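You operate a simulated robot arm through the tools that you are given. There is no shell and no other tool. Be economical: measure what you need, move in short steps, check, and stop when the job is done.

The job below is to be done with a simulated two-armed robot. You get a single attempt, and the scene is never put back.

JOB
Pick up the white jar with one hand, pass it to the other hand and put it on the top of the steel bench. Set down upright: white jar.

Only the result counts: the job must be done as asked and must still hold three seconds after the hand-in. Knocking over, shifting, dropping, spilling or breaking anything else fails it.

ROBOT AND FRAMES
Two 7-joint arms with two-finger parallel grippers on one trunk, on a base that drives. Base frame: it is fixed to the floor where the robot stands at the start and does not move with it; the origin is under the middle of the robot, x ahead of it, y to its left, z up; the surface under the hand at the start is at about z = 1070. Lengths are in mm, angles in degrees, forces in N, time in s.
The left shoulder is at the start at [34, 174, 1361], the right one opposite. With the tool pointing down near the work surface each hand reaches from about 220 to 660 mm from the robot's upright axis, wherever it stands, measured 20 degrees to its own side. Places, roughly: top of the steel bench [4800, -1800, 800]. Payload 3.6 kg a hand.
The tool frame of a hand sits at the grasp point between the pads (the TCP): z along the fingers, y along the line on which they close. The tips reach 30 mm beyond it. The gripper opens to 110 mm. The fingers are 20 mm wide and 10 mm thick; the gripper's body (48 by 112 mm) begins 55 mm behind the TCP.
Orientation is that of the tool frame in the base frame, as a unit quaternion [w, x, y, z]. With the fingers straight down and closing along the base's y, the tool's x points along the base's -x, its y along +y and its z along -z.

CONTROLS
- The arms move only by the tool step_arm. It takes "left_series", "right_series" or both (then of equal length, played together; a hand with none holds still); each is one flat list of numbers, 7 for each row, row after row: the turn, a rotation vector about the tool's x, y, z in degrees, then the shift along the tool's x, y, z in mm, then the opening, from 0 (shut) to 1 (fully open). In form: [wx, wy, wz, dx, dy, dz, hand, wx, wy, wz, dx, dy, dz, hand, ...]. A call has 1 to 12 rows; each row shifts and turns the commanded pose from where the row before left it, along the tool's axes as they then stand. A row lasts 0.2 s, in which the tool goes at most 50 mm and 8.6 degrees; a call with a longer step from one row to the next is refused whole, and so is a gripper value outside its range. Where a pose cannot be reached the arm comes as near as it can. A force on the tool above 40 N (or 10 N above the force at the start of the call, whichever is more), or a blocked arm, ends the call early, and 0.2 s more pass. The fingers move at their own pace (about 153 mm/s each) and stop on an object; they squeeze with about 31 N. The grip force told is the motor's: it shows also when the fingers shut on nothing. Time passes only in rows, and 0.2 s behind the last, so rows that do not move let the fingers close. The reply holds the time, the measured pose of the TCP, the force on the tool along the base axes, the opening and the grip force, in the units named above and with some noise, with the torque about the TCP (base axes, N m) and any sound that the robot's microphone picked up, and new pictures: "views" is both (left out), scene, wrist or none (wrist: the cameras of the hands that moved).
- Cameras (640 x 400 px; columns grow to the right, rows downward): "scene" is now at [109.1, -34.6, 1538.6]; the picture's right is [-0.37, -0.93, 0.00], its down [-0.48, 0.19, -0.86] and it looks along [0.79, -0.32, -0.52] (base axes); focal length 271 px, centre (320, 200). "left" rides on the left gripper at [72, -17, -103] in its tool frame; the picture's right is [0.23, 0.97, 0.00], its down [-0.76, 0.18, -0.62] and it looks along [-0.61, 0.14, 0.78] (tool axes); focal length 222 px, centre (320, 200). "right" rides on the right gripper at [72, 17, -103] in its tool frame; the picture's right is [-0.23, 0.97, 0.00], its down [-0.76, -0.18, -0.62] and it looks along [-0.61, -0.14, 0.78] (tool axes); focal length 222 px, centre (320, 200). There is no depth. A picture from a camera that has moved, and an enlarged one, comes with that camera's place and axes in the base frame and with its lens.
- lift_body(by): slides the trunk up (or, below 0, down) by that many mm; the arms and the scene camera ride with it, the base frame stays. It gives what a move gives, with no picture.
- drive_base(legs): drives the robot by 1 to 6 legs, each [ahead, left, turn to the left] in mm, mm and degrees, along the robot's own axes; the way and the turn of a leg run together, so that a leg with both is an arc; at most 1500 mm and 180 degrees a leg. The arms and the cameras ride along, it lands a little off, and it stops where it bumps. It gives what a move gives, and a new picture of the scene camera.
- pan_tilt(pan, tilt): turns the head with the scene camera to pan (to the left, within 86 degrees either way) and tilt (down, from -29 to 69), counted from straight ahead of the robot. It gives what a move gives, and a new picture of the scene camera.
- inspect(camera, box): a new picture of the part [left, top, right, bottom] of that camera's present view, enlarged. No time passes.
- finish_job(): hands the job in; it is judged then, once.

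Work in short steps. Places have to be worked out from the pictures, the camera data and where the tool is seen: move nearer, look again, correct. Check each grasp and each placing, and mend what went wrong. You have 120 turns and 260 pictures in all, those below and enlarged ones among them. Open the grippers and draw the arms clear of the work before you hand the job in, unless the task says otherwise; then end with one line.

The tools are called after "Emit:" as name(argument=value, ...) on one line, values as JSON. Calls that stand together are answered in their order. step_arm: Moves the arms, as the interface text tells. Its arguments: {"type":"object","properties":{"left_series":{"type":"array","items":{"type":"number"}},"right_series":{"type":"array","items":{"type":"number"}},"views":{"type":"string","enum":["both","scene","wrist","none"]}},"required":[]} The other tools are called the same way: lift_body (by) slides the trunk up or down; drive_base (legs) drives the base; pan_tilt (pan, tilt) turns the head that bears the scene camera; inspect (camera, box) takes an enlarged picture of a part of a camera's view; finish_job () hands the job in.

At the start:

```text
time_s: 0.0
left_tcp_pos: [470.1, 73.1, 1376.7]
left_orientation: [-0.001, 0.0, 1.0, 0.0]
left_contact_force: [-0.1, 0.2, 0.6]
left_ft_torque: [-0.02, -0.02, -0.02]
left_finger_gap: 109.8
left_grasp_force: 0.1
right_tcp_pos: [332.1, -244.0, 1370.9]
right_orientation: [0.0, 0.0, 1.0, 0.001]
right_contact_force: [0.2, 0.9, 0.0]
right_ft_torque: [-0.01, -0.01, 0.0]
right_finger_gap: 110.3
right_grasp_force: 0.1
trunk travel left (down, up): [-475.0, 288.0]
robot x, y, heading: [2.9, 2.0, 0.1]
head pan, tilt: [-21.9, 31.1]
```

scene: 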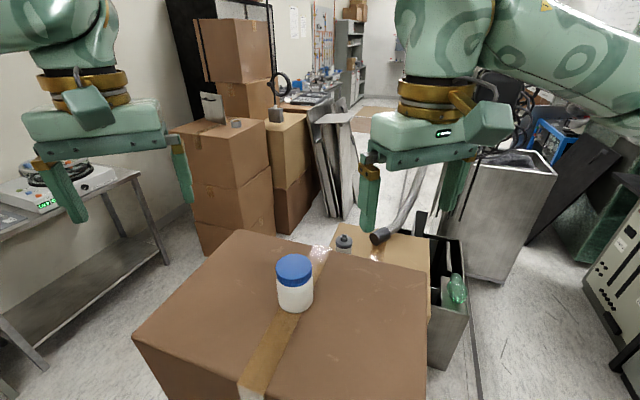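
right: 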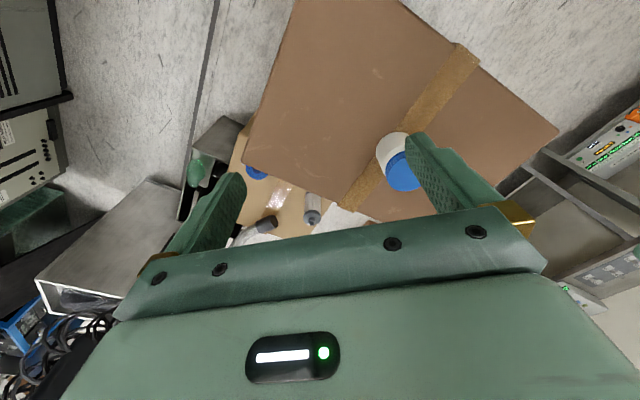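
left: 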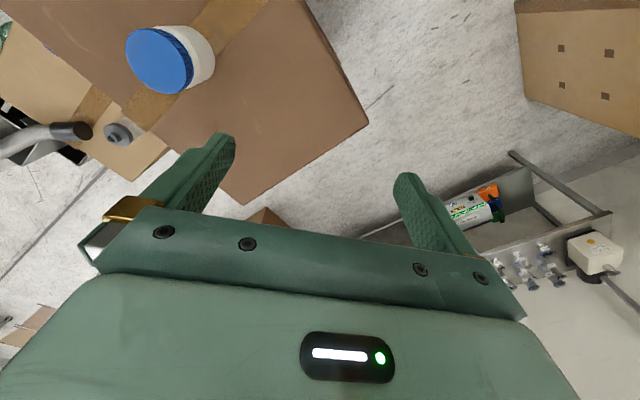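

The jar stands at about (464, -127) on the box, roughly 70 mm wide and 100 mm tall. I plan to take it low with the right hand, tilted 45° and pointing left, then have the left hand take it from above. First I yaw both wrists.

Emit:
step_arm(right_series=[0, 0, -8.2, 0, 0, 0, 1, 0, 0, -8.2, 0, 0, 0, 1, 0, 0, -8.2, 0, 0, 0, 1, 0, 0, -8.2, 0, 0, 0, 1, 0, 0, -8.2, 0, 0, 0, 1, 0, 0, -8.2, 0, 0, 0, 1, 0, 0, -8.2, 0, 0, 0, 1, 0, 0, -8.2, 0, 0, 0, 1, 0, 0, -8.2, 0, 0, 0, 1, 0, 0, -8.2, 0, 0, 0, 1, 0, 0, -8, 0, 0, 0, 1], left_series=[0, 0, 8.2, 0, 0, 0, 1, 0, 0, 8.2, 0, 0, 0, 1, 0, 0, 8.2, 0, 0, 0, 1, 0, 0, 8.2, 0, 0, 0, 1, 0, 0, 8.2, 0, 0, 0, 1, 0, 0, 8.2, 0, 0, 0, 1, 0, 0, 8.2, 0, 0, 0, 1, 0, 0, 8.2, 0, 0, 0, 1, 0, 0, 8.2, 0, 0, 0, 1, 0, 0, 8.2, 0, 0, 0, 1, 0, 0, 8, 0, 0, 0, 1], views="scene")

Emit:
inspect(camera="scene", box=[220, 200, 420, 325])

```text
time_s: 2.4
left_tcp_pos: [471.1, 73.9, 1376.8]
left_orientation: [0.0, 0.708, 0.706, -0.001]
left_contact_force: [0.7, -0.1, 0.3]
left_ft_torque: [0.01, -0.03, 0.0]
left_finger_gap: 110.3
left_grasp_force: 0.0
right_tcp_pos: [271.0, -185.8, 1173.1]
right_orientation: [-0.002, -0.533, 0.846, -0.007]
right_contact_force: [-0.2, 1.3, -0.3]
right_ft_torque: [-0.02, -0.01, 0.03]
right_finger_gap: 109.8
right_grasp_force: 0.1
right hand out of reach, approached as far as the arm can: row 2, 3, 4, 5, 6, 7, 8, 9, 10, 11
trunk travel left (down, up): [-475.0, 288.0]
robot x, y, heading: [-3.0, 2.7, 0.0]
head pan, tilt: [-21.9, 31.1]
camera scene: at [109.3, -34.1, 1538.6], right [-0.37, -0.93, 0.0], down [-0.48, 0.19, -0.86], along [0.79, -0.32, -0.52], focal length 271 px, centre (320, 200)
```

scene: 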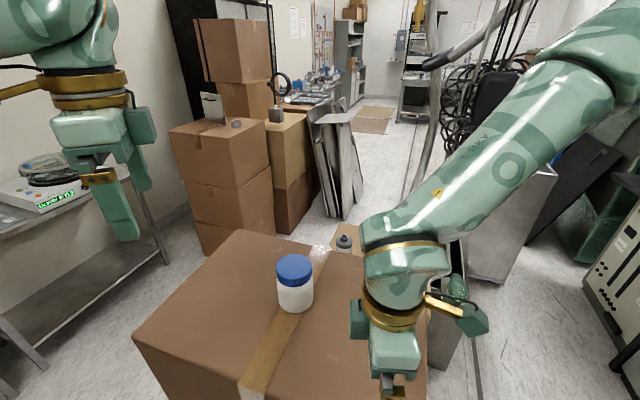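

```text
3.20 times, centred on (320, 262) of scene
camera zoom: at [109.3, -34.1, 1538.6], right [-0.37, -0.93, 0.0], down [-0.48, 0.19, -0.86], along [0.79, -0.32, -0.52], focal length 868 px, centre (320, 0)
```

zoom: 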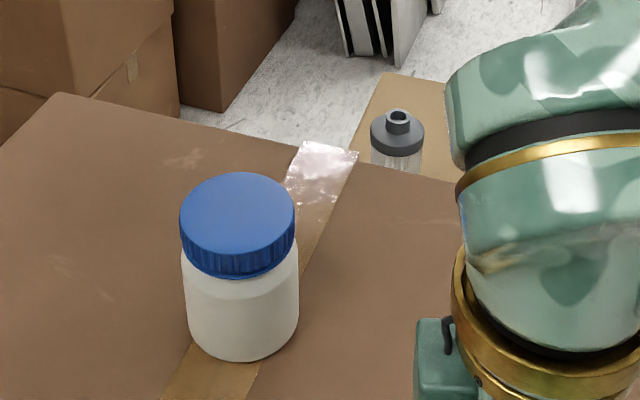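

The right yaw stalled at about 64° because the hand was too close to the robot, but the mirrored pose worked for the left. I raise the right hand and move it outward to the mirror position, and shift the left hand aside.

Emit:
step_arm(right_series=[0, 0, 0, 0, 0, -45, 1, 0, 0, 0, 0, 0, -45, 1, 0, 0, 0, 0, 0, -45, 1, 0, 0, 0, 0, 0, -45, 1, 0, 0, 0, -30, -30, 0, 1, 0, 0, 0, -30, -30, 0, 1, 0, 0, 0, -30, -30, 0, 1, 0, 0, 0, -30, -30, 0, 1], left_series=[0, 0, 0, 30, 0, 0, 1, 0, 0, 0, 30, 0, 0, 1, 0, 0, 0, 30, 0, 0, 1, 0, 0, 0, 30, 0, 0, 1, 0, 0, 0, 0, 0, 0, 1, 0, 0, 0, 0, 0, 0, 1, 0, 0, 0, 0, 0, 0, 1, 0, 0, 0, 0, 0, 0, 1], views="scene")

```text
time_s: 4.2
left_tcp_pos: [469.2, 193.8, 1375.0]
left_orientation: [0.0, 0.707, 0.707, 0.0]
left_contact_force: [1.0, -0.1, -0.2]
left_ft_torque: [0.02, 0.01, 0.03]
left_finger_gap: 109.9
left_grasp_force: 0.0
right_tcp_pos: [281.6, -167.5, 1177.2]
right_orientation: [0.003, -0.529, 0.849, -0.009]
right_contact_force: [0.2, -0.1, -0.1]
right_ft_torque: [-0.01, -0.03, 0.02]
right_finger_gap: 110.2
right_grasp_force: 0.1
right hand out of reach, approached as far as the arm can: row 1, 2, 3, 4, 5, 6, 7, 8
trunk travel left (down, up): [-475.0, 288.0]
robot x, y, heading: [-0.4, -0.1, 0.1]
head pan, tilt: [-21.9, 31.1]
camera scene: at [108.9, -34.5, 1538.6], right [-0.37, -0.93, 0.0], down [-0.48, 0.19, -0.86], along [0.79, -0.32, -0.52], focal length 271 px, centre (320, 200)
```

scene: 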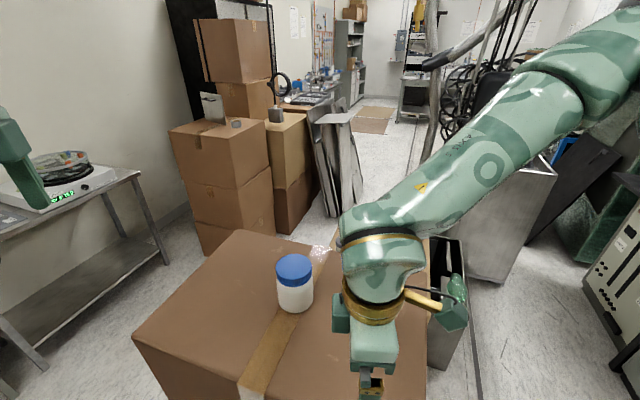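

The right arm is stuck at a wrist limit, so I undo its yaw and raise it.

Emit:
step_arm(right_series=[0, 0, 8.2, 0, 0, 0, 1, 0, 0, 8.2, 0, 0, 0, 1, 0, 0, 8.2, 0, 0, 0, 1, 0, 0, 8.2, 0, 0, 0, 1, 0, 0, 8.2, 0, 0, 0, 1, 0, 0, 8.2, 0, 0, 0, 1, 0, 0, 8, 0, 0, 0, 1, 0, 0, 0, 0, 0, -40, 1, 0, 0, 0, 0, 0, -40, 1, 0, 0, 0, 0, 0, -40, 1, 0, 0, 0, 0, 0, -40, 1], views="scene")

```text
time_s: 6.6
left_tcp_pos: [469.3, 194.7, 1375.6]
left_orientation: [0.001, 0.706, 0.708, 0.0]
left_contact_force: [-0.6, -0.7, 0.2]
left_ft_torque: [-0.01, 0.01, 0.03]
left_finger_gap: 110.0
left_grasp_force: 0.0
right_tcp_pos: [279.3, -161.2, 1339.6]
right_orientation: [0.002, -0.061, 0.998, -0.007]
right_contact_force: [-0.9, -0.1, 0.2]
right_ft_torque: [0.0, -0.03, 0.0]
right_finger_gap: 110.2
right_grasp_force: 0.0
trunk travel left (down, up): [-475.0, 288.0]
robot x, y, heading: [-3.3, 2.7, 0.2]
head pan, tilt: [-21.9, 31.1]
camera scene: at [108.7, -33.9, 1538.7], right [-0.37, -0.93, 0.0], down [-0.48, 0.19, -0.86], along [0.79, -0.32, -0.52], focal length 271 px, centre (320, 200)
```

scene: 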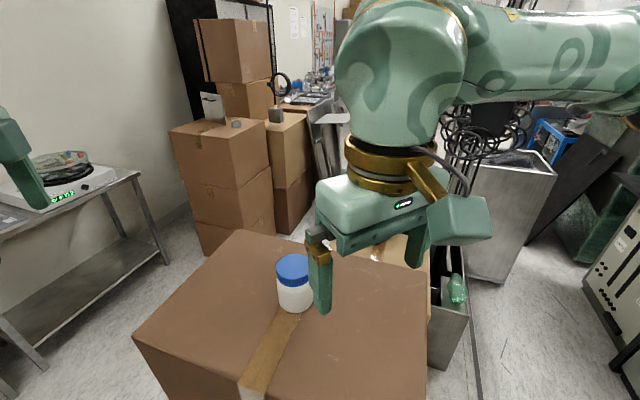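

It recovered. I now move the right hand to the mirror position (about 470, -110) and then yaw.

Emit:
step_arm(right_series=[0, 0, 0, -47, 8, -10, 1, 0, 0, 0, -47, 8, -10, 1, 0, 0, 0, -47, 8, -10, 1, 0, 0, 0, -47, 8, -10, 1, 0, 0, -8.2, 0, 0, 0, 1, 0, 0, -8.2, 0, 0, 0, 1, 0, 0, -8.2, 0, 0, 0, 1, 0, 0, -8.2, 0, 0, 0, 1, 0, 0, -8.2, 0, 0, 0, 1, 0, 0, -8.2, 0, 0, 0, 1, 0, 0, -8.2, 0, 0, 0, 1, 0, 0, -8.2, 0, 0, 0, 1], views="scene")

```text
time_s: 9.2
left_tcp_pos: [469.5, 194.1, 1376.4]
left_orientation: [0.0, 0.707, 0.707, 0.0]
left_contact_force: [0.5, 0.0, 1.1]
left_ft_torque: [0.0, 0.03, 0.0]
left_finger_gap: 110.0
left_grasp_force: 0.0
right_tcp_pos: [464.3, -110.0, 1379.2]
right_orientation: [0.004, -0.082, 0.997, -0.005]
right_contact_force: [-0.3, -0.7, -0.2]
right_ft_torque: [-0.01, -0.01, 0.0]
right_finger_gap: 109.9
right_grasp_force: 0.0
right hand out of reach, approached as far as the arm can: row 5, 6, 7, 8, 9, 10, 11, 12
trunk travel left (down, up): [-475.0, 288.0]
robot x, y, heading: [0.9, -0.6, 0.1]
head pan, tilt: [-21.9, 31.1]
camera scene: at [109.2, -34.3, 1538.6], right [-0.37, -0.93, 0.0], down [-0.48, 0.19, -0.86], along [0.79, -0.32, -0.52], focal length 271 px, centre (320, 200)
```

scene: 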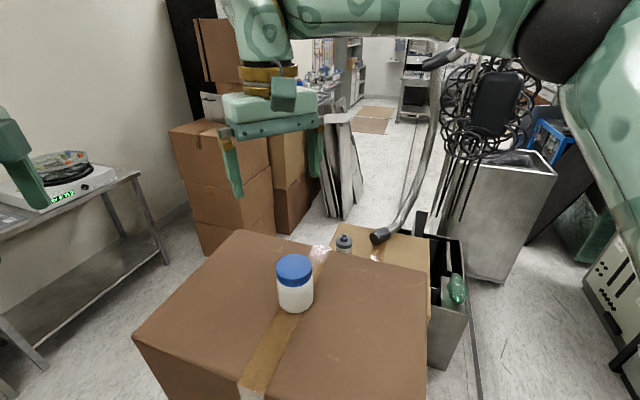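

The right wrist is at its stop in that direction but should have the other direction free. New plan: the left hand picks from the robot side pointing forward, and the right hand takes from above turned 180°. I move the right hand aside and yaw it the other way.

Emit:
step_arm(right_series=[0, 0, 0, 0, -45, 0, 1, 0, 0, 0, 0, -45, 0, 1, 0, 0, 0, 0, -45, 0, 1, 0, 0, 0, 0, -45, 0, 1, 0, 0, 8.5, 0, 0, 0, 1, 0, 0, 8.5, 0, 0, 0, 1, 0, 0, 8.5, 0, 0, 0, 1, 0, 0, 8.5, 0, 0, 0, 1, 0, 0, 8.5, 0, 0, 0, 1, 0, 0, 8.5, 0, 0, 0, 1, 0, 0, 8.5, 0, 0, 0, 1, 0, 0, 8.5, 0, 0, 0, 1], left_series=[0, 0, -8.5, 0, 0, 0, 1, 0, 0, -8.5, 0, 0, 0, 1, 0, 0, -8.5, 0, 0, 0, 1, 0, 0, -8.5, 0, 0, 0, 1, 0, 0, -8.5, 0, 0, 0, 1, 0, 0, -8.5, 0, 0, 0, 1, 0, 0, -8.5, 0, 0, 0, 1, 0, 0, -8.5, 0, 0, 0, 1, 0, 0, -8.5, 0, 0, 0, 1, 0, 0, -8.5, 0, 0, 0, 1, 0, 0, -5, 0, 0, 0, 1, 0, 0, 0, 0, 0, 0, 1], views="none")

Emit:
step_arm(right_series=[0, 0, 8.5, 0, 0, 0, 1, 0, 0, 8.5, 0, 0, 0, 1, 0, 0, 8.5, 0, 0, 0, 1, 0, 0, 8.5, 0, 0, 0, 1, 0, 0, 8.5, 0, 0, 0, 1, 0, 0, 8.5, 0, 0, 0, 1, 0, 0, 8.5, 0, 0, 0, 1, 0, 0, 8.5, 0, 0, 0, 1, 0, 0, 8.5, 0, 0, 0, 1, 0, 0, 8.5, 0, 0, 0, 1, 0, 0, 8.5, 0, 0, 0, 1, 0, 0, 8.5, 0, 0, 0, 1], left_series=[0, -7.5, 0, 0, 0, 0, 1, 0, -7.5, 0, 0, 0, 0, 1, 0, -7.5, 0, 0, 0, 0, 1, 0, -7.5, 0, 0, 0, 0, 1, 0, -7.5, 0, 0, 0, 0, 1, 0, -7.5, 0, 0, 0, 0, 1, 0, 0, 0, 0, 0, 0, 1, 0, 0, 0, 0, 0, 0, 1, 0, 0, 0, 0, 0, 0, 1, 0, 0, 0, 0, 0, 0, 1, 0, 0, 0, 0, 0, 0, 1, 0, 0, 0, 0, 0, 0, 1], views="scene")

```text
time_s: 11.8
left_tcp_pos: [470.6, 193.0, 1377.8]
left_orientation: [0.0, -0.001, 1.0, 0.0]
left_contact_force: [0.9, -0.8, -0.7]
left_ft_torque: [0.03, 0.02, 0.01]
left_finger_gap: 110.1
left_grasp_force: 0.1
right_tcp_pos: [464.0, -111.2, 1381.1]
right_orientation: [0.006, 0.491, 0.871, -0.002]
right_contact_force: [0.0, -0.8, -0.1]
right_ft_torque: [-0.02, -0.01, 0.04]
right_finger_gap: 110.1
right_grasp_force: 0.0
right hand out of reach, approached as far as the arm can: row 1, 2, 3, 4
trunk travel left (down, up): [-475.0, 288.0]
robot x, y, heading: [-0.0, 0.5, 0.1]
head pan, tilt: [-21.9, 31.1]
```

```text
time_s: 14.4
left_tcp_pos: [470.3, 194.9, 1377.3]
left_orientation: [0.382, -0.001, 0.924, 0.001]
left_contact_force: [-0.6, 0.6, -0.6]
left_ft_torque: [-0.04, -0.03, 0.02]
left_finger_gap: 110.2
left_grasp_force: 0.0
right_tcp_pos: [464.0, -110.3, 1378.5]
right_orientation: [0.005, 0.986, 0.169, 0.004]
right_contact_force: [-0.2, 0.2, -0.2]
right_ft_torque: [0.02, 0.01, 0.01]
right_finger_gap: 110.2
right_grasp_force: 0.1
trunk travel left (down, up): [-475.0, 288.0]
robot x, y, heading: [-2.2, 2.3, 0.1]
head pan, tilt: [-21.9, 31.1]
camera scene: at [109.2, -34.4, 1538.6], right [-0.37, -0.93, 0.0], down [-0.48, 0.19, -0.86], along [0.79, -0.32, -0.52], focal length 271 px, centre (320, 200)
```

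scene: 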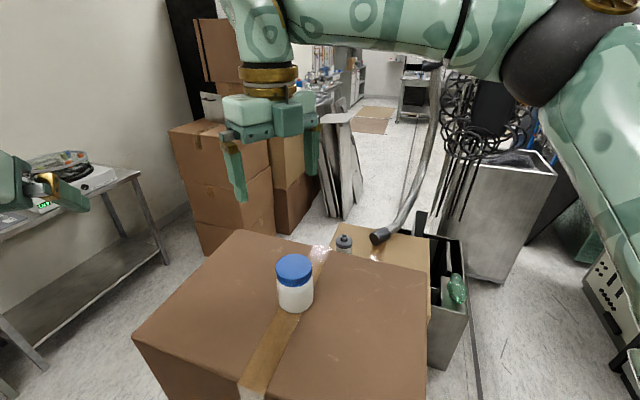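

Both orientations work. I now move the right hand off to the right while bringing the left hand to a pre-grasp pose behind the jar, at about (379, -127, 1190).

Emit:
step_arm(right_series=[0, 0, 0, -15, 45, -5, 1, 0, 0, 0, -15, 45, -5, 1, 0, 0, 0, -15, 45, -5, 1, 0, 0, 0, -15, 45, -5, 1, 0, 0, 7, 0, 0, 0, 1, 0, 0, 7, 0, 0, 0, 1, 0, 0, 5.5, 0, 0, 0, 1, 0, 0, 0, 0, 0, 0, 1], left_series=[0, 0, 0, 24.6, -40.2, 8.5, 1, 0, 0, 0, 24.6, -40.2, 8.5, 1, 0, 0, 0, 24.6, -40.2, 8.5, 1, 0, 0, 0, 24.6, -40.2, 8.5, 1, 0, 0, 0, 24.6, -40.2, 8.5, 1, 0, 0, 0, 24.6, -40.2, 8.5, 1, 0, 0, 0, 24.6, -40.2, 8.5, 1, 0, 0, 0, 24.6, -40.2, 8.5, 1])

```text
time_s: 16.2
left_tcp_pos: [378.8, -129.3, 1187.6]
left_orientation: [0.383, 0.0, 0.924, 0.0]
left_contact_force: [-0.1, -0.8, 0.3]
left_ft_torque: [0.02, 0.0, 0.01]
left_finger_gap: 110.2
left_grasp_force: 0.0
right_tcp_pos: [465.8, -302.2, 1401.4]
right_orientation: [0.003, 1.0, -0.002, 0.005]
right_contact_force: [-0.9, 0.3, 0.5]
right_ft_torque: [0.03, 0.03, 0.0]
right_finger_gap: 109.8
right_grasp_force: 0.1
trunk travel left (down, up): [-475.0, 288.0]
robot x, y, heading: [-3.6, 0.3, 0.2]
head pan, tilt: [-21.9, 31.1]
camera scene: at [108.8, -36.2, 1538.6], right [-0.37, -0.93, 0.0], down [-0.48, 0.19, -0.86], along [0.79, -0.32, -0.52], focal length 271 px, centre (320, 200)
camera right: at [536.9, -318.8, 1504.0], right [-0.23, -0.97, 0.0], down [-0.77, 0.18, 0.61], along [-0.6, 0.14, -0.79], focal length 222 px, centre (320, 200)
camera left: at [255.4, -147.0, 1208.3], right [-0.16, 0.97, -0.16], down [0.1, 0.18, 0.98], along [0.98, 0.14, -0.12], focal length 222 px, centre (320, 200)
```

scene: 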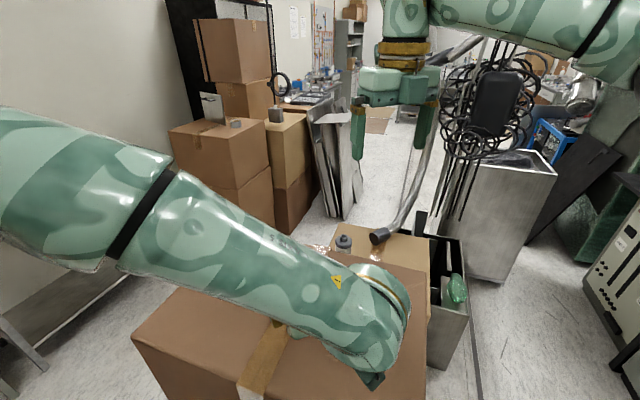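
right: 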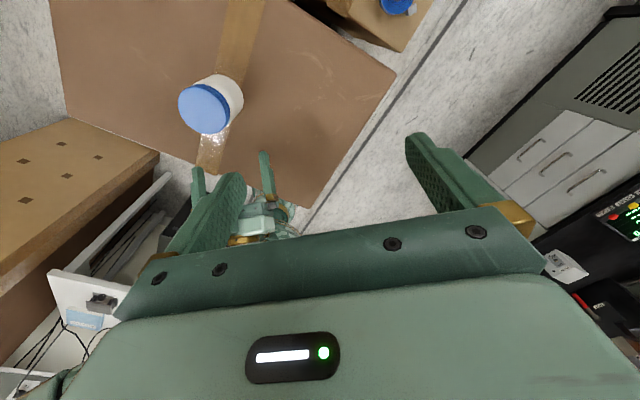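
left: 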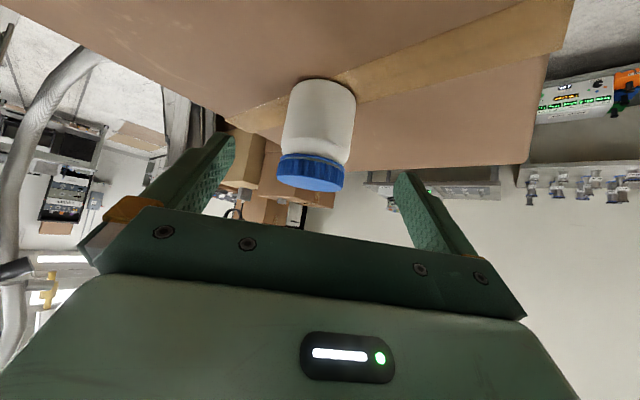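

The jar is confirmed at (460, -129), top at about 1170. At 45° the palm would touch the lid, so I flatten to 35° and drop to the approach line.

Emit:
step_arm(left_series=[0, -5, 0, 0, 0, 0, 1, 0, -5, 0, 0, 0, 0, 1, 0, 0, 0, 12, 0, 10, 1, 0, 0, 0, 11.6, 0, 11.4, 1, 0, 0, 0, 0, 0, 0, 1])

```text
time_s: 17.4
left_tcp_pos: [382.0, -128.0, 1158.3]
left_orientation: [0.461, -0.001, 0.887, 0.0]
left_contact_force: [0.5, -0.6, -0.5]
left_ft_torque: [-0.02, -0.03, -0.01]
left_finger_gap: 109.9
left_grasp_force: 0.1
right_tcp_pos: [466.3, -300.8, 1401.1]
right_orientation: [0.004, 1.0, -0.001, 0.005]
right_contact_force: [0.3, -0.1, -0.3]
right_ft_torque: [-0.02, -0.01, -0.01]
right_finger_gap: 109.9
right_grasp_force: 0.1
trunk travel left (down, up): [-475.0, 288.0]
robot x, y, heading: [-0.9, 3.4, 0.2]
head pan, tilt: [-21.9, 31.1]
camera scene: at [108.8, -34.7, 1538.6], right [-0.37, -0.93, 0.0], down [-0.48, 0.19, -0.86], along [0.79, -0.32, -0.52], focal length 271 px, centre (320, 200)
camera left: at [256.4, -145.0, 1158.0], right [-0.13, 0.97, -0.19], down [-0.07, 0.18, 0.98], along [0.99, 0.14, 0.05], focal length 222 px, centre (320, 200)
```

scene: 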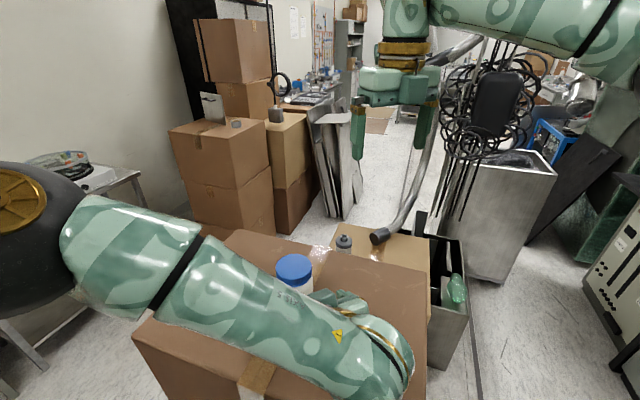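
left: 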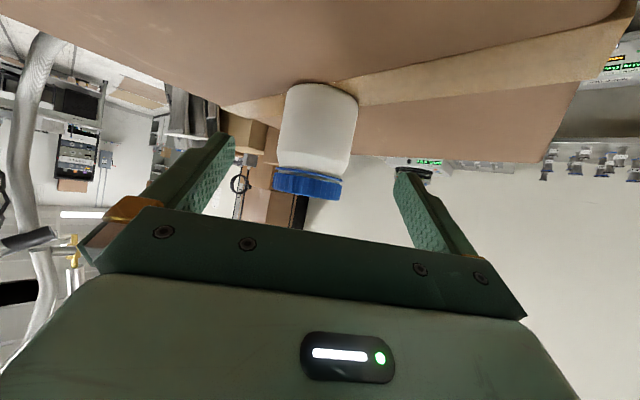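

The base front edge re-measures at x≈445, which puts the jar axis nearer (478, -128) with the top at about 1164. I advance 65 mm along the tool axis and look again.

Emit:
step_arm(left_series=[0, 0, 0, -9, 0, 0, 1, 0, 0, 0, 0, 0, 22, 1, 0, 0, 0, 0, 0, 22, 1, 0, 0, 0, 0, 0, 21, 1], views="both")

```text
time_s: 18.4
left_tcp_pos: [444.1, -126.2, 1129.9]
left_orientation: [0.462, -0.001, 0.887, 0.0]
left_contact_force: [0.0, 0.6, -0.1]
left_ft_torque: [0.02, -0.02, 0.01]
left_finger_gap: 109.8
left_grasp_force: 0.0
right_tcp_pos: [466.7, -301.6, 1401.1]
right_orientation: [0.005, 1.0, -0.001, 0.005]
right_contact_force: [0.2, 0.1, 0.1]
right_ft_torque: [-0.02, 0.0, 0.03]
right_finger_gap: 110.1
right_grasp_force: 0.1
trunk travel left (down, up): [-475.0, 288.0]
robot x, y, heading: [-0.5, -1.6, -0.2]
head pan, tilt: [-21.9, 31.1]
camera scene: at [109.7, -34.6, 1538.5], right [-0.37, -0.93, 0.0], down [-0.48, 0.19, -0.86], along [0.79, -0.32, -0.52], focal length 271 px, centre (320, 200)
camera left: at [318.0, -143.2, 1129.3], right [-0.13, 0.97, -0.19], down [-0.07, 0.18, 0.98], along [0.99, 0.14, 0.05], focal length 222 px, centre (320, 200)
```

scene: 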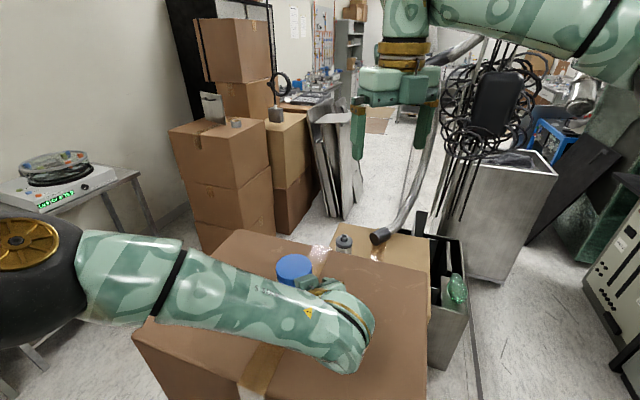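
left: 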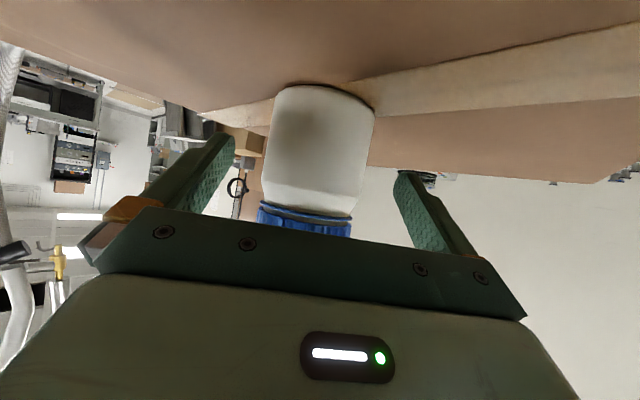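

The front edge is again at x≈448 and the jar sits between the fingers. I advance the final 30 mm and close.

Emit:
step_arm(left_series=[0, 0, 0, 1.6, -1, 15, 1, 0, 0, 0, 1.6, -1, 15, 1, 0, 0, 0, 0, 0, 0, 0, 0, 0, 0, 0, 0, 0, 0, 0, 0, 0, 0, 0, 0, 0])

```text
time_s: 19.6
left_tcp_pos: [463.5, -128.8, 1109.9]
left_orientation: [0.462, -0.001, 0.887, 0.001]
left_contact_force: [0.1, 0.2, 0.0]
left_ft_torque: [0.06, 0.02, 0.03]
left_finger_gap: 70.3
left_grasp_force: 31.3
right_tcp_pos: [466.5, -301.7, 1401.7]
right_orientation: [0.005, 1.0, -0.001, 0.005]
right_contact_force: [0.4, 0.5, 0.5]
right_ft_torque: [0.02, 0.0, 0.0]
right_finger_gap: 110.0
right_grasp_force: 0.0
trunk travel left (down, up): [-475.0, 288.0]
robot x, y, heading: [0.0, -1.5, 0.0]
head pan, tilt: [-21.9, 31.1]
camera scene: at [109.0, -34.9, 1538.6], right [-0.37, -0.93, 0.0], down [-0.48, 0.19, -0.86], along [0.79, -0.32, -0.52], focal length 271 px, centre (320, 200)
camera left: at [338.1, -146.1, 1109.5], right [-0.13, 0.97, -0.19], down [-0.07, 0.18, 0.98], along [0.99, 0.14, 0.05], focal length 222 px, centre (320, 200)
```

scene: 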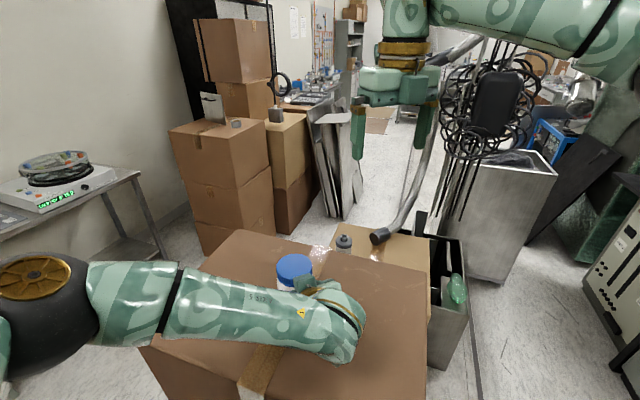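
left: 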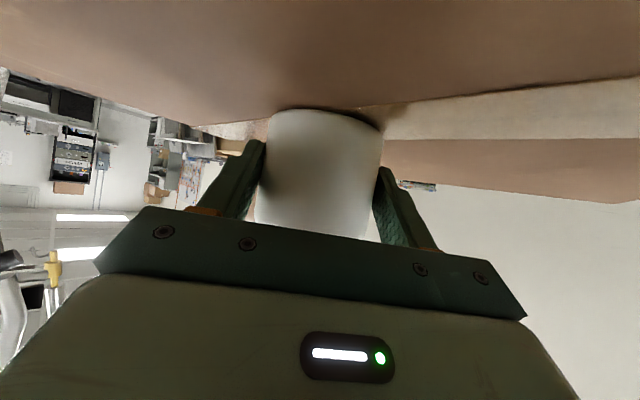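

The grip is at 70 mm, but the jar's axis may lie close to the fingertips. I reopen, go 10 mm further forward horizontally, and grip again.

Emit:
step_arm(left_series=[0, 0, 0, 0, 0, 0, 1, 0, 0, 0, 0, 0, 0, 1, 0, 0, 0, -2.9, 0, 4.1, 1, 0, 0, 0, -2.9, 0, 4.1, 1, 0, 0, 0, 0, 0, 0, 0, 0, 0, 0, 0, 0, 0, 0, 0, 0, 0, 0, 0, 0, 0], views="wrist")

```text
time_s: 21.2
left_tcp_pos: [472.6, -128.5, 1108.8]
left_orientation: [0.462, -0.002, 0.887, 0.001]
left_contact_force: [0.0, 1.3, -0.9]
left_ft_torque: [-0.01, -0.03, -0.01]
left_finger_gap: 70.9
left_grasp_force: 30.2
right_tcp_pos: [466.5, -301.1, 1401.0]
right_orientation: [0.005, 1.0, -0.001, 0.005]
right_contact_force: [-0.2, 0.3, 1.0]
right_ft_torque: [0.0, 0.02, 0.05]
right_finger_gap: 110.2
right_grasp_force: 0.0
trunk travel left (down, up): [-475.0, 288.0]
robot x, y, heading: [0.5, 0.1, -0.1]
head pan, tilt: [-21.9, 31.1]
camera left: at [348.2, -146.0, 1108.6], right [-0.13, 0.97, -0.19], down [-0.07, 0.18, 0.98], along [0.99, 0.14, 0.05], focal length 222 px, centre (320, 200)
```

left: 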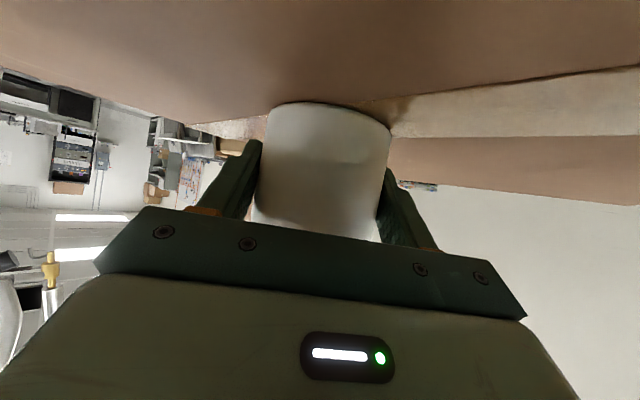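

A firm grip with the jar well inside the pads. I lift 150 mm straight up.

Emit:
step_arm(left_series=[0, 0, 0, -12.3, 0, -8.6, 0, 0, 0, 0, -24.6, 0, -17.2, 0, 0, 0, 0, -24.6, 0, -17.2, 0, 0, 0, 0, -24.6, 0, -17.2, 0, 0, 0, 0, -24.6, 0, -17.2, 0, 0, 0, 0, -12.3, 0, -8.6, 0, 0, 0, 0, 0, 0, 0, 0])

```text
time_s: 22.8
left_tcp_pos: [473.3, -131.2, 1258.7]
left_orientation: [0.462, 0.0, 0.887, 0.0]
left_contact_force: [-0.3, -0.7, -0.9]
left_ft_torque: [0.0, 0.01, 0.0]
left_finger_gap: 70.7
left_grasp_force: 31.0
right_tcp_pos: [466.5, -301.9, 1401.3]
right_orientation: [0.004, 1.0, -0.001, 0.005]
right_contact_force: [0.9, 0.1, 0.1]
right_ft_torque: [0.01, -0.01, 0.03]
right_finger_gap: 110.1
right_grasp_force: 0.1
trunk travel left (down, up): [-475.0, 288.0]
robot x, y, heading: [-0.9, -1.8, 0.1]
head pan, tilt: [-21.9, 31.1]
camera scene: at [109.3, -34.8, 1538.6], right [-0.37, -0.93, 0.0], down [-0.48, 0.19, -0.86], along [0.79, -0.32, -0.52], focal length 271 px, centre (320, 200)
camera left: at [348.3, -148.1, 1258.9], right [-0.13, 0.97, -0.19], down [-0.07, 0.18, 0.98], along [0.99, 0.14, 0.05], focal length 222 px, centre (320, 200)
```

scene: 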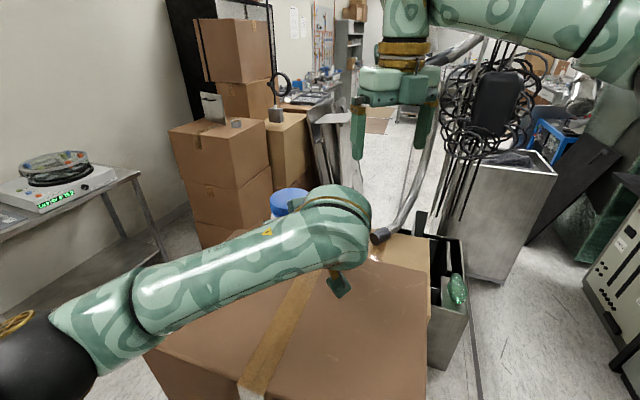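
left: 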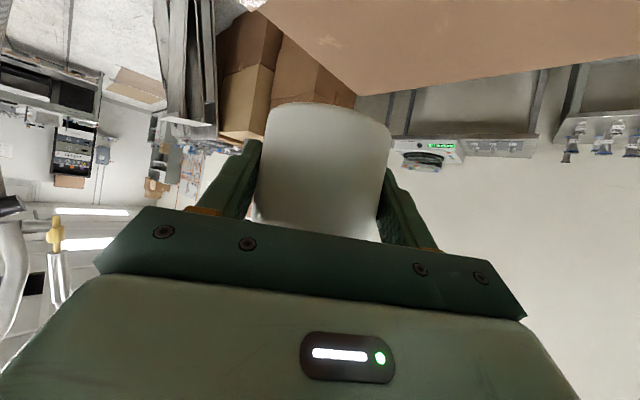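

The jar is held firmly, with its top at about 1315. I bring the open right hand over the jar at its present height to look.

Emit:
step_arm(right_series=[0, 0, 0, 2.6, -34, 0, 1, 0, 0, 0, 2.6, -34, 0, 1, 0, 0, 0, 2.6, -34, 0, 1, 0, 0, 0, 2.6, -34, 0, 1, 0, 0, 0, 2.6, -34, 0, 1])

```text
time_s: 24.0
left_tcp_pos: [473.8, -131.4, 1259.5]
left_orientation: [0.463, 0.0, 0.887, 0.0]
left_contact_force: [-0.4, -0.7, -1.3]
left_ft_torque: [-0.03, 0.01, -0.01]
left_finger_gap: 70.8
left_grasp_force: 31.0
right_tcp_pos: [480.2, -130.0, 1401.5]
right_orientation: [0.004, 1.0, -0.001, 0.004]
right_contact_force: [0.2, -0.1, 0.3]
right_ft_torque: [-0.01, 0.03, 0.0]
right_finger_gap: 110.0
right_grasp_force: 0.3
trunk travel left (down, up): [-475.0, 288.0]
robot x, y, heading: [2.1, -0.0, 0.0]
head pan, tilt: [-21.9, 31.1]
camera scene: at [109.4, -33.2, 1538.6], right [-0.37, -0.93, 0.0], down [-0.48, 0.19, -0.86], along [0.79, -0.32, -0.52], focal length 271 px, centre (320, 200)
camera right: at [550.1, -146.0, 1504.4], right [-0.23, -0.97, 0.01], down [-0.77, 0.18, 0.61], along [-0.6, 0.14, -0.79], focal length 222 px, centre (320, 200)
```

scene: 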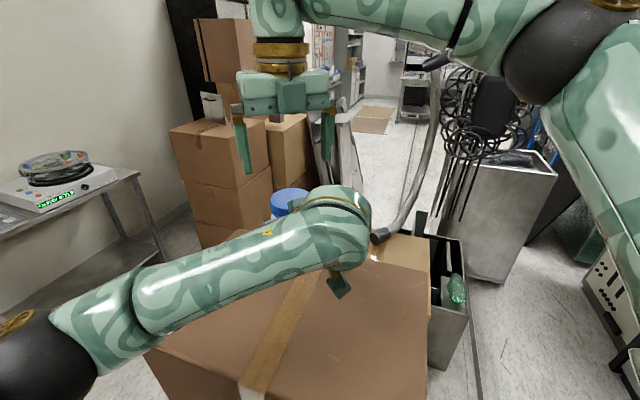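
right: 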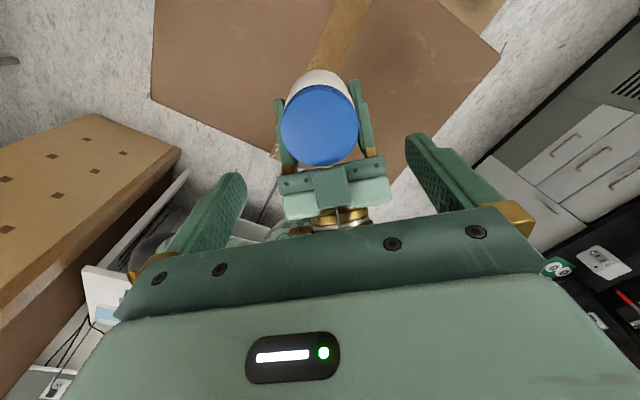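

The right camera puts the lid centre at about (484, -130). I shift +4 mm in x and descend 90 mm, which puts the right fingertips at about 1281, above the left fingers.

Emit:
step_arm(right_series=[0, 0, 0, 4, 0, 0, 1, 0, 0, 0, 0, 0, 20, 1, 0, 0, 0, 0, 0, 20, 1, 0, 0, 0, 0, 0, 20, 1, 0, 0, 0, 0, 0, 15, 1, 0, 0, 0, 0, 0, 15, 1, 0, 0, 0, 0, 0, 0, 1])

```text
time_s: 25.6
left_tcp_pos: [473.0, -131.8, 1259.9]
left_orientation: [0.462, -0.001, 0.887, 0.001]
left_contact_force: [0.0, 0.4, -0.4]
left_ft_torque: [0.02, 0.04, 0.01]
left_finger_gap: 70.9
left_grasp_force: 31.2
right_tcp_pos: [485.5, -131.9, 1309.2]
right_orientation: [0.004, 1.0, 0.0, 0.005]
right_contact_force: [0.5, 0.2, -0.3]
right_ft_torque: [0.0, 0.0, 0.0]
right_finger_gap: 109.9
right_grasp_force: 0.0
trunk travel left (down, up): [-475.0, 288.0]
robot x, y, heading: [0.6, -1.9, 0.1]
head pan, tilt: [-21.9, 31.1]
camera scene: at [109.1, -34.7, 1538.6], right [-0.37, -0.93, 0.0], down [-0.48, 0.19, -0.86], along [0.79, -0.32, -0.52], focal length 271 px, centre (320, 200)
camera right: at [554.7, -147.3, 1411.5], right [-0.23, -0.97, 0.01], down [-0.77, 0.18, 0.61], along [-0.6, 0.14, -0.79], focal length 222 px, centre (320, 200)
```

scene: 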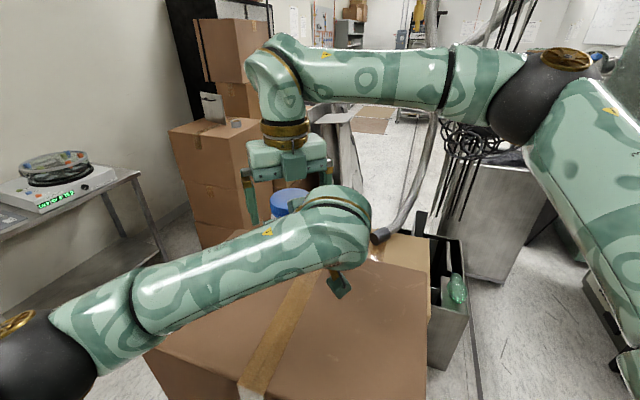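
right: 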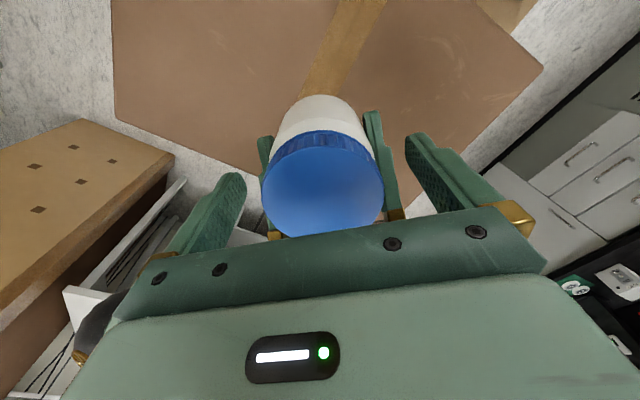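

The lid is centred between the right fingers. I close the right hand.

Emit:
step_arm(right_series=[0, 0, 0, 0, 0, 0, 0, 0, 0, 0, 0, 0, 0, 0, 0, 0, 0, 0, 0, 0, 0])

```text
time_s: 26.4
left_tcp_pos: [474.1, -130.6, 1258.3]
left_orientation: [0.461, -0.001, 0.887, 0.0]
left_contact_force: [-1.2, 0.7, 0.9]
left_ft_torque: [0.02, 0.01, 0.01]
left_finger_gap: 70.4
left_grasp_force: 31.0
right_tcp_pos: [484.8, -130.7, 1309.0]
right_orientation: [0.005, 1.0, -0.001, 0.006]
right_contact_force: [0.8, -1.7, -0.6]
right_ft_torque: [-0.05, -0.03, 0.04]
right_finger_gap: 71.2
right_grasp_force: 30.6
trunk travel left (down, up): [-475.0, 288.0]
robot x, y, heading: [-2.8, 1.1, -0.1]
head pan, tilt: [-21.9, 31.1]
camera scene: at [109.3, -34.7, 1538.6], right [-0.37, -0.93, 0.0], down [-0.48, 0.19, -0.86], along [0.79, -0.32, -0.52], focal length 271 px, centre (320, 200)
camera right: at [554.9, -147.5, 1411.6], right [-0.23, -0.97, 0.01], down [-0.77, 0.18, 0.61], along [-0.6, 0.14, -0.79], focal length 222 px, centre (320, 200)
```

scene: 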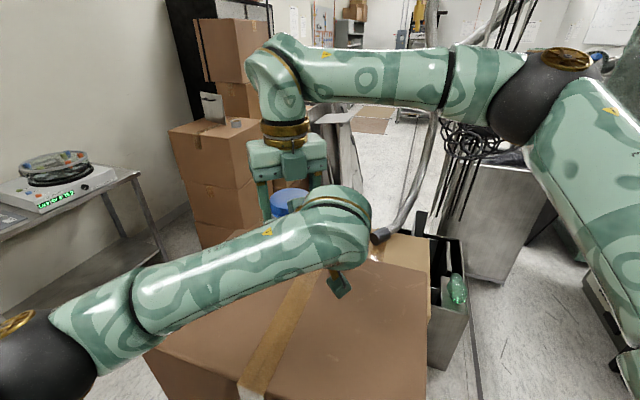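
right: 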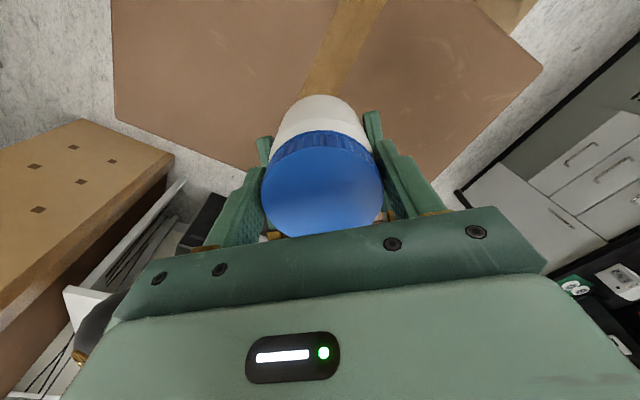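

Both hands hold it with about 31 N each. I open the left hand and withdraw it along its axis.

Emit:
step_arm(left_series=[0, 0, 0, 0, 0, 0, 1, 0, 0, 0, 0, 0, 0, 1, 0, 0, 0, 0, 0, 0, 1, 0, 0, 0, 0, 0, -30, 1, 0, 0, 0, 0, 0, -30, 1, 0, 0, 0, 0, 0, -30, 1, 0, 0, 0, 0, 0, -30, 1])

```text
time_s: 28.0
left_tcp_pos: [372.2, -130.5, 1327.7]
left_orientation: [0.462, -0.001, 0.887, 0.001]
left_contact_force: [-0.9, 0.3, 0.1]
left_ft_torque: [-0.01, 0.0, -0.01]
left_finger_gap: 110.0
left_grasp_force: 0.1
left hand out of reach, approached as far as the arm can: row 6
right_tcp_pos: [482.1, -131.4, 1309.6]
right_orientation: [0.005, 1.0, -0.001, 0.005]
right_contact_force: [-0.5, -0.1, -0.7]
right_ft_torque: [0.0, -0.07, 0.0]
right_finger_gap: 70.8
right_grasp_force: 31.2
trunk travel left (down, up): [-475.0, 288.0]
robot x, y, heading: [1.2, -2.1, 0.2]
head pan, tilt: [-21.9, 31.1]
camera scene: at [106.1, -35.0, 1538.9], right [-0.37, -0.93, 0.0], down [-0.48, 0.19, -0.86], along [0.8, -0.32, -0.51], focal length 271 px, centre (320, 200)
camera left: at [246.8, -146.6, 1327.3], right [-0.13, 0.97, -0.19], down [-0.07, 0.18, 0.98], along [0.99, 0.14, 0.05], focal length 222 px, centre (320, 200)
```

scene: 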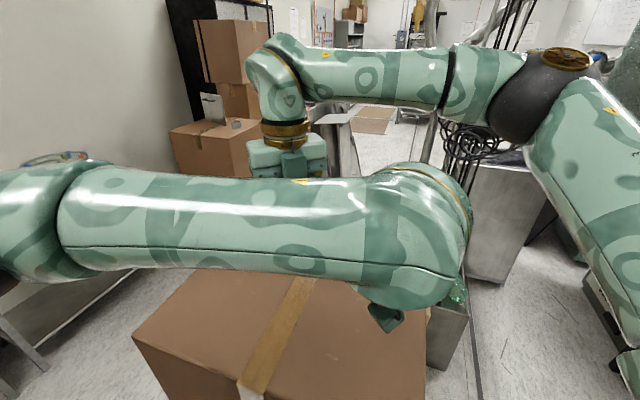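
left: 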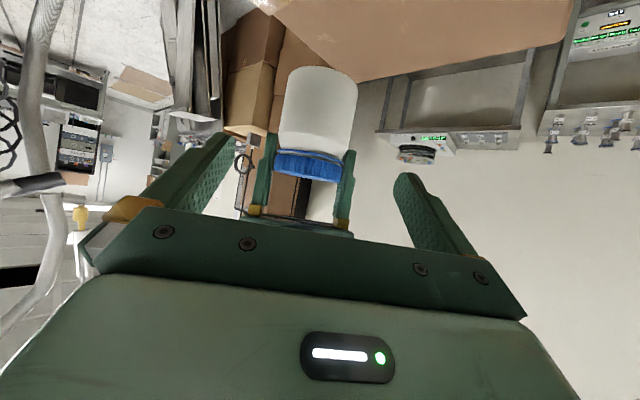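

The handover worked and the right hand holds the jar upright. I move the left arm away to the left and turn it fingers-down again.

Emit:
step_arm(left_series=[0, 0, 0, 0, 45, 0, 1, 0, 0, 0, 0, 45, 0, 1, 0, 0, 0, 0, 45, 0, 1, 0, 0, 0, 0, 45, 0, 1, 0, 0, 0, 0, 45, 0, 1, 0, 7, 0, 0, 45, 0, 1, 0, 8, 0, 0, 45, 0, 1, 0, 8, 0, 0, 0, 0, 1, 0, 8, 0, 0, 0, 0, 1, 0, 8, 0, 0, 0, 0, 1, 0, 8, 0, 0, 0, 0, 1, 0, 8, 0, 0, 0, 0, 1], views="none")

Emit:
pan_tilt(pan=-25, tilt=15)

Emit:
pan_tilt(pan=-75, tilt=25)

Emit:
pan_tilt(pan=50, tilt=25)

```text
time_s: 30.6
left_tcp_pos: [376.3, 184.1, 1329.3]
left_orientation: [-0.002, 0.0, 1.0, -0.001]
left_contact_force: [0.2, 0.1, -0.1]
left_ft_torque: [0.05, 0.03, 0.01]
left_finger_gap: 109.9
left_grasp_force: 0.1
right_tcp_pos: [485.6, -130.6, 1308.9]
right_orientation: [0.004, 1.0, -0.001, 0.004]
right_contact_force: [0.8, 0.3, 0.2]
right_ft_torque: [-0.04, -0.03, 0.02]
right_finger_gap: 71.2
right_grasp_force: 30.9
trunk travel left (down, up): [-475.0, 288.0]
robot x, y, heading: [-1.6, -3.7, -0.0]
head pan, tilt: [-21.9, 31.1]
```

```text
time_s: 31.4
left_tcp_pos: [374.9, 185.5, 1328.5]
left_orientation: [0.0, 0.0, 1.0, 0.001]
left_contact_force: [0.5, -0.2, -0.4]
left_ft_torque: [-0.02, 0.0, 0.04]
left_finger_gap: 109.9
left_grasp_force: 0.0
right_tcp_pos: [483.9, -131.8, 1310.3]
right_orientation: [0.004, 1.0, -0.001, 0.005]
right_contact_force: [-0.4, -0.3, 0.4]
right_ft_torque: [-0.02, 0.01, -0.02]
right_finger_gap: 71.2
right_grasp_force: 31.2
trunk travel left (down, up): [-475.0, 288.0]
robot x, y, heading: [1.2, 1.1, -0.3]
head pan, tilt: [-25.0, 15.0]
camera scene: at [110.2, -40.4, 1564.4], right [-0.42, -0.91, 0.0], down [-0.24, 0.11, -0.97], along [0.88, -0.41, -0.26], focal length 271 px, centre (320, 200)
```

scene: 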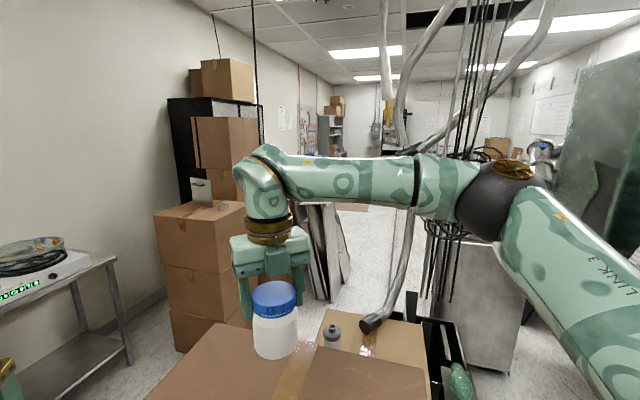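

```text
time_s: 32.6
left_tcp_pos: [376.4, 184.0, 1328.3]
left_orientation: [0.001, 0.0, 1.0, 0.0]
left_contact_force: [0.2, 0.3, 0.0]
left_ft_torque: [-0.02, -0.02, -0.01]
left_finger_gap: 110.0
left_grasp_force: 0.1
right_tcp_pos: [484.5, -131.3, 1307.7]
right_orientation: [0.004, 1.0, 0.0, 0.005]
right_contact_force: [-0.3, 0.0, 0.0]
right_ft_torque: [0.01, 0.0, -0.02]
right_finger_gap: 71.1
right_grasp_force: 31.5
trunk travel left (down, up): [-475.0, 288.0]
robot x, y, heading: [-4.4, -1.4, -0.0]
head pan, tilt: [-75.0, 25.0]
camera scene: at [49.7, -89.8, 1548.3], right [-0.97, -0.26, 0.0], down [-0.11, 0.41, -0.91], along [0.24, -0.88, -0.42], focal length 271 px, centre (320, 200)
```

scene: 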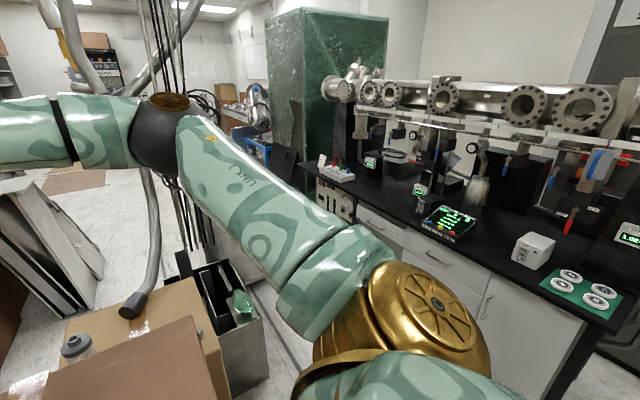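

```text
time_s: 34.6
left_tcp_pos: [376.8, 185.2, 1329.0]
left_orientation: [0.0, -0.001, 1.0, -0.001]
left_contact_force: [0.8, -0.5, -0.2]
left_ft_torque: [0.0, -0.01, 0.04]
left_finger_gap: 109.9
left_grasp_force: 0.1
right_tcp_pos: [484.6, -130.9, 1309.2]
right_orientation: [0.005, 1.0, -0.001, 0.005]
right_contact_force: [-0.6, -0.3, -0.2]
right_ft_torque: [0.01, 0.02, -0.01]
right_finger_gap: 71.0
right_grasp_force: 30.9
trunk travel left (down, up): [-475.0, 288.0]
robot x, y, heading: [0.2, -1.0, -0.2]
head pan, tilt: [50.0, 25.0]
camera scene: at [85.0, 69.7, 1548.3], right [0.77, -0.64, 0.0], down [-0.27, -0.32, -0.91], along [0.58, 0.69, -0.42], focal length 271 px, centre (320, 200)
```

scene: 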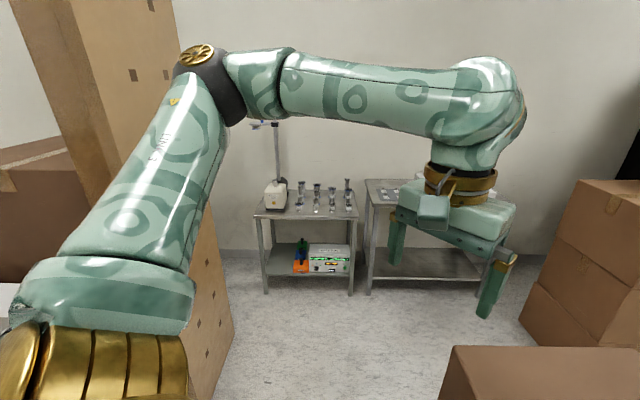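

The room's axis runs at about -40° in the base frame. The box with the small parts blocks straight ahead, while the left passage between it and the cardboard stack looks about 900 mm wide. I back off, then strafe diagonally into that passage.

Emit:
drive_base(legs=[[-114, 97, 0], [590, 614, 0]])

Emit:
pan_tilt(pan=-40, tilt=20)

```text
time_s: 40.1
left_tcp_pos: [855.4, 876.6, 1327.8]
left_orientation: [0.0, 0.005, 1.0, 0.0]
left_contact_force: [-0.5, -0.5, 0.0]
left_ft_torque: [0.02, 0.01, 0.0]
left_finger_gap: 110.0
left_grasp_force: 0.0
right_tcp_pos: [961.2, 560.0, 1308.5]
right_orientation: [0.004, 1.0, -0.006, 0.005]
right_contact_force: [0.2, 0.1, -0.7]
right_ft_torque: [0.0, -0.02, 0.01]
right_finger_gap: 71.2
right_grasp_force: 31.0
trunk travel left (down, up): [-475.0, 288.0]
robot x, y, heading: [479.8, 692.6, -0.7]
head pan, tilt: [50.0, 25.0]
camera scene: at [563.4, 764.5, 1548.2], right [0.76, -0.65, 0.0], down [-0.28, -0.32, -0.91], along [0.59, 0.69, -0.42], focal length 271 px, centre (320, 200)
```

scene: 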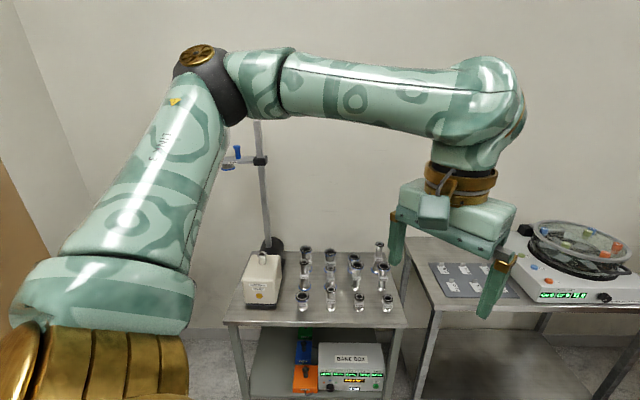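

```text
time_s: 41.7
left_tcp_pos: [856.0, 877.0, 1327.0]
left_orientation: [0.001, 0.005, 1.0, 0.0]
left_contact_force: [0.2, 0.3, 0.3]
left_ft_torque: [0.01, -0.01, 0.01]
left_finger_gap: 109.9
left_grasp_force: 0.1
right_tcp_pos: [959.8, 559.0, 1309.6]
right_orientation: [0.004, 1.0, -0.007, 0.005]
right_contact_force: [-0.8, 0.8, -1.0]
right_ft_torque: [-0.01, -0.01, 0.0]
right_finger_gap: 71.1
right_grasp_force: 31.1
trunk travel left (down, up): [-475.0, 288.0]
robot x, y, heading: [479.8, 693.8, -0.7]
head pan, tilt: [-40.0, 20.0]
camera scene: at [574.1, 633.9, 1556.3], right [-0.65, -0.76, 0.0], down [-0.26, 0.22, -0.94], along [0.71, -0.61, -0.34], focal length 271 px, centre (320, 200)
```

scene: 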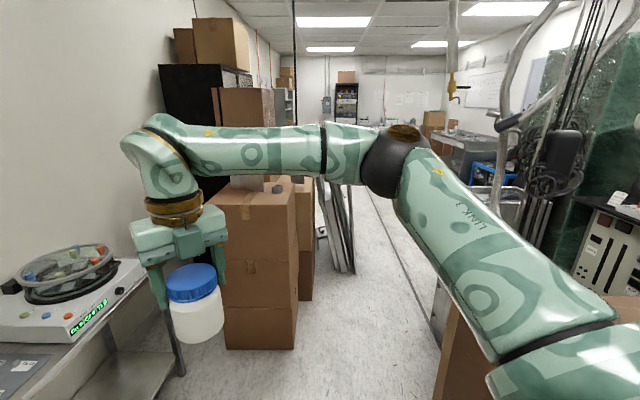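

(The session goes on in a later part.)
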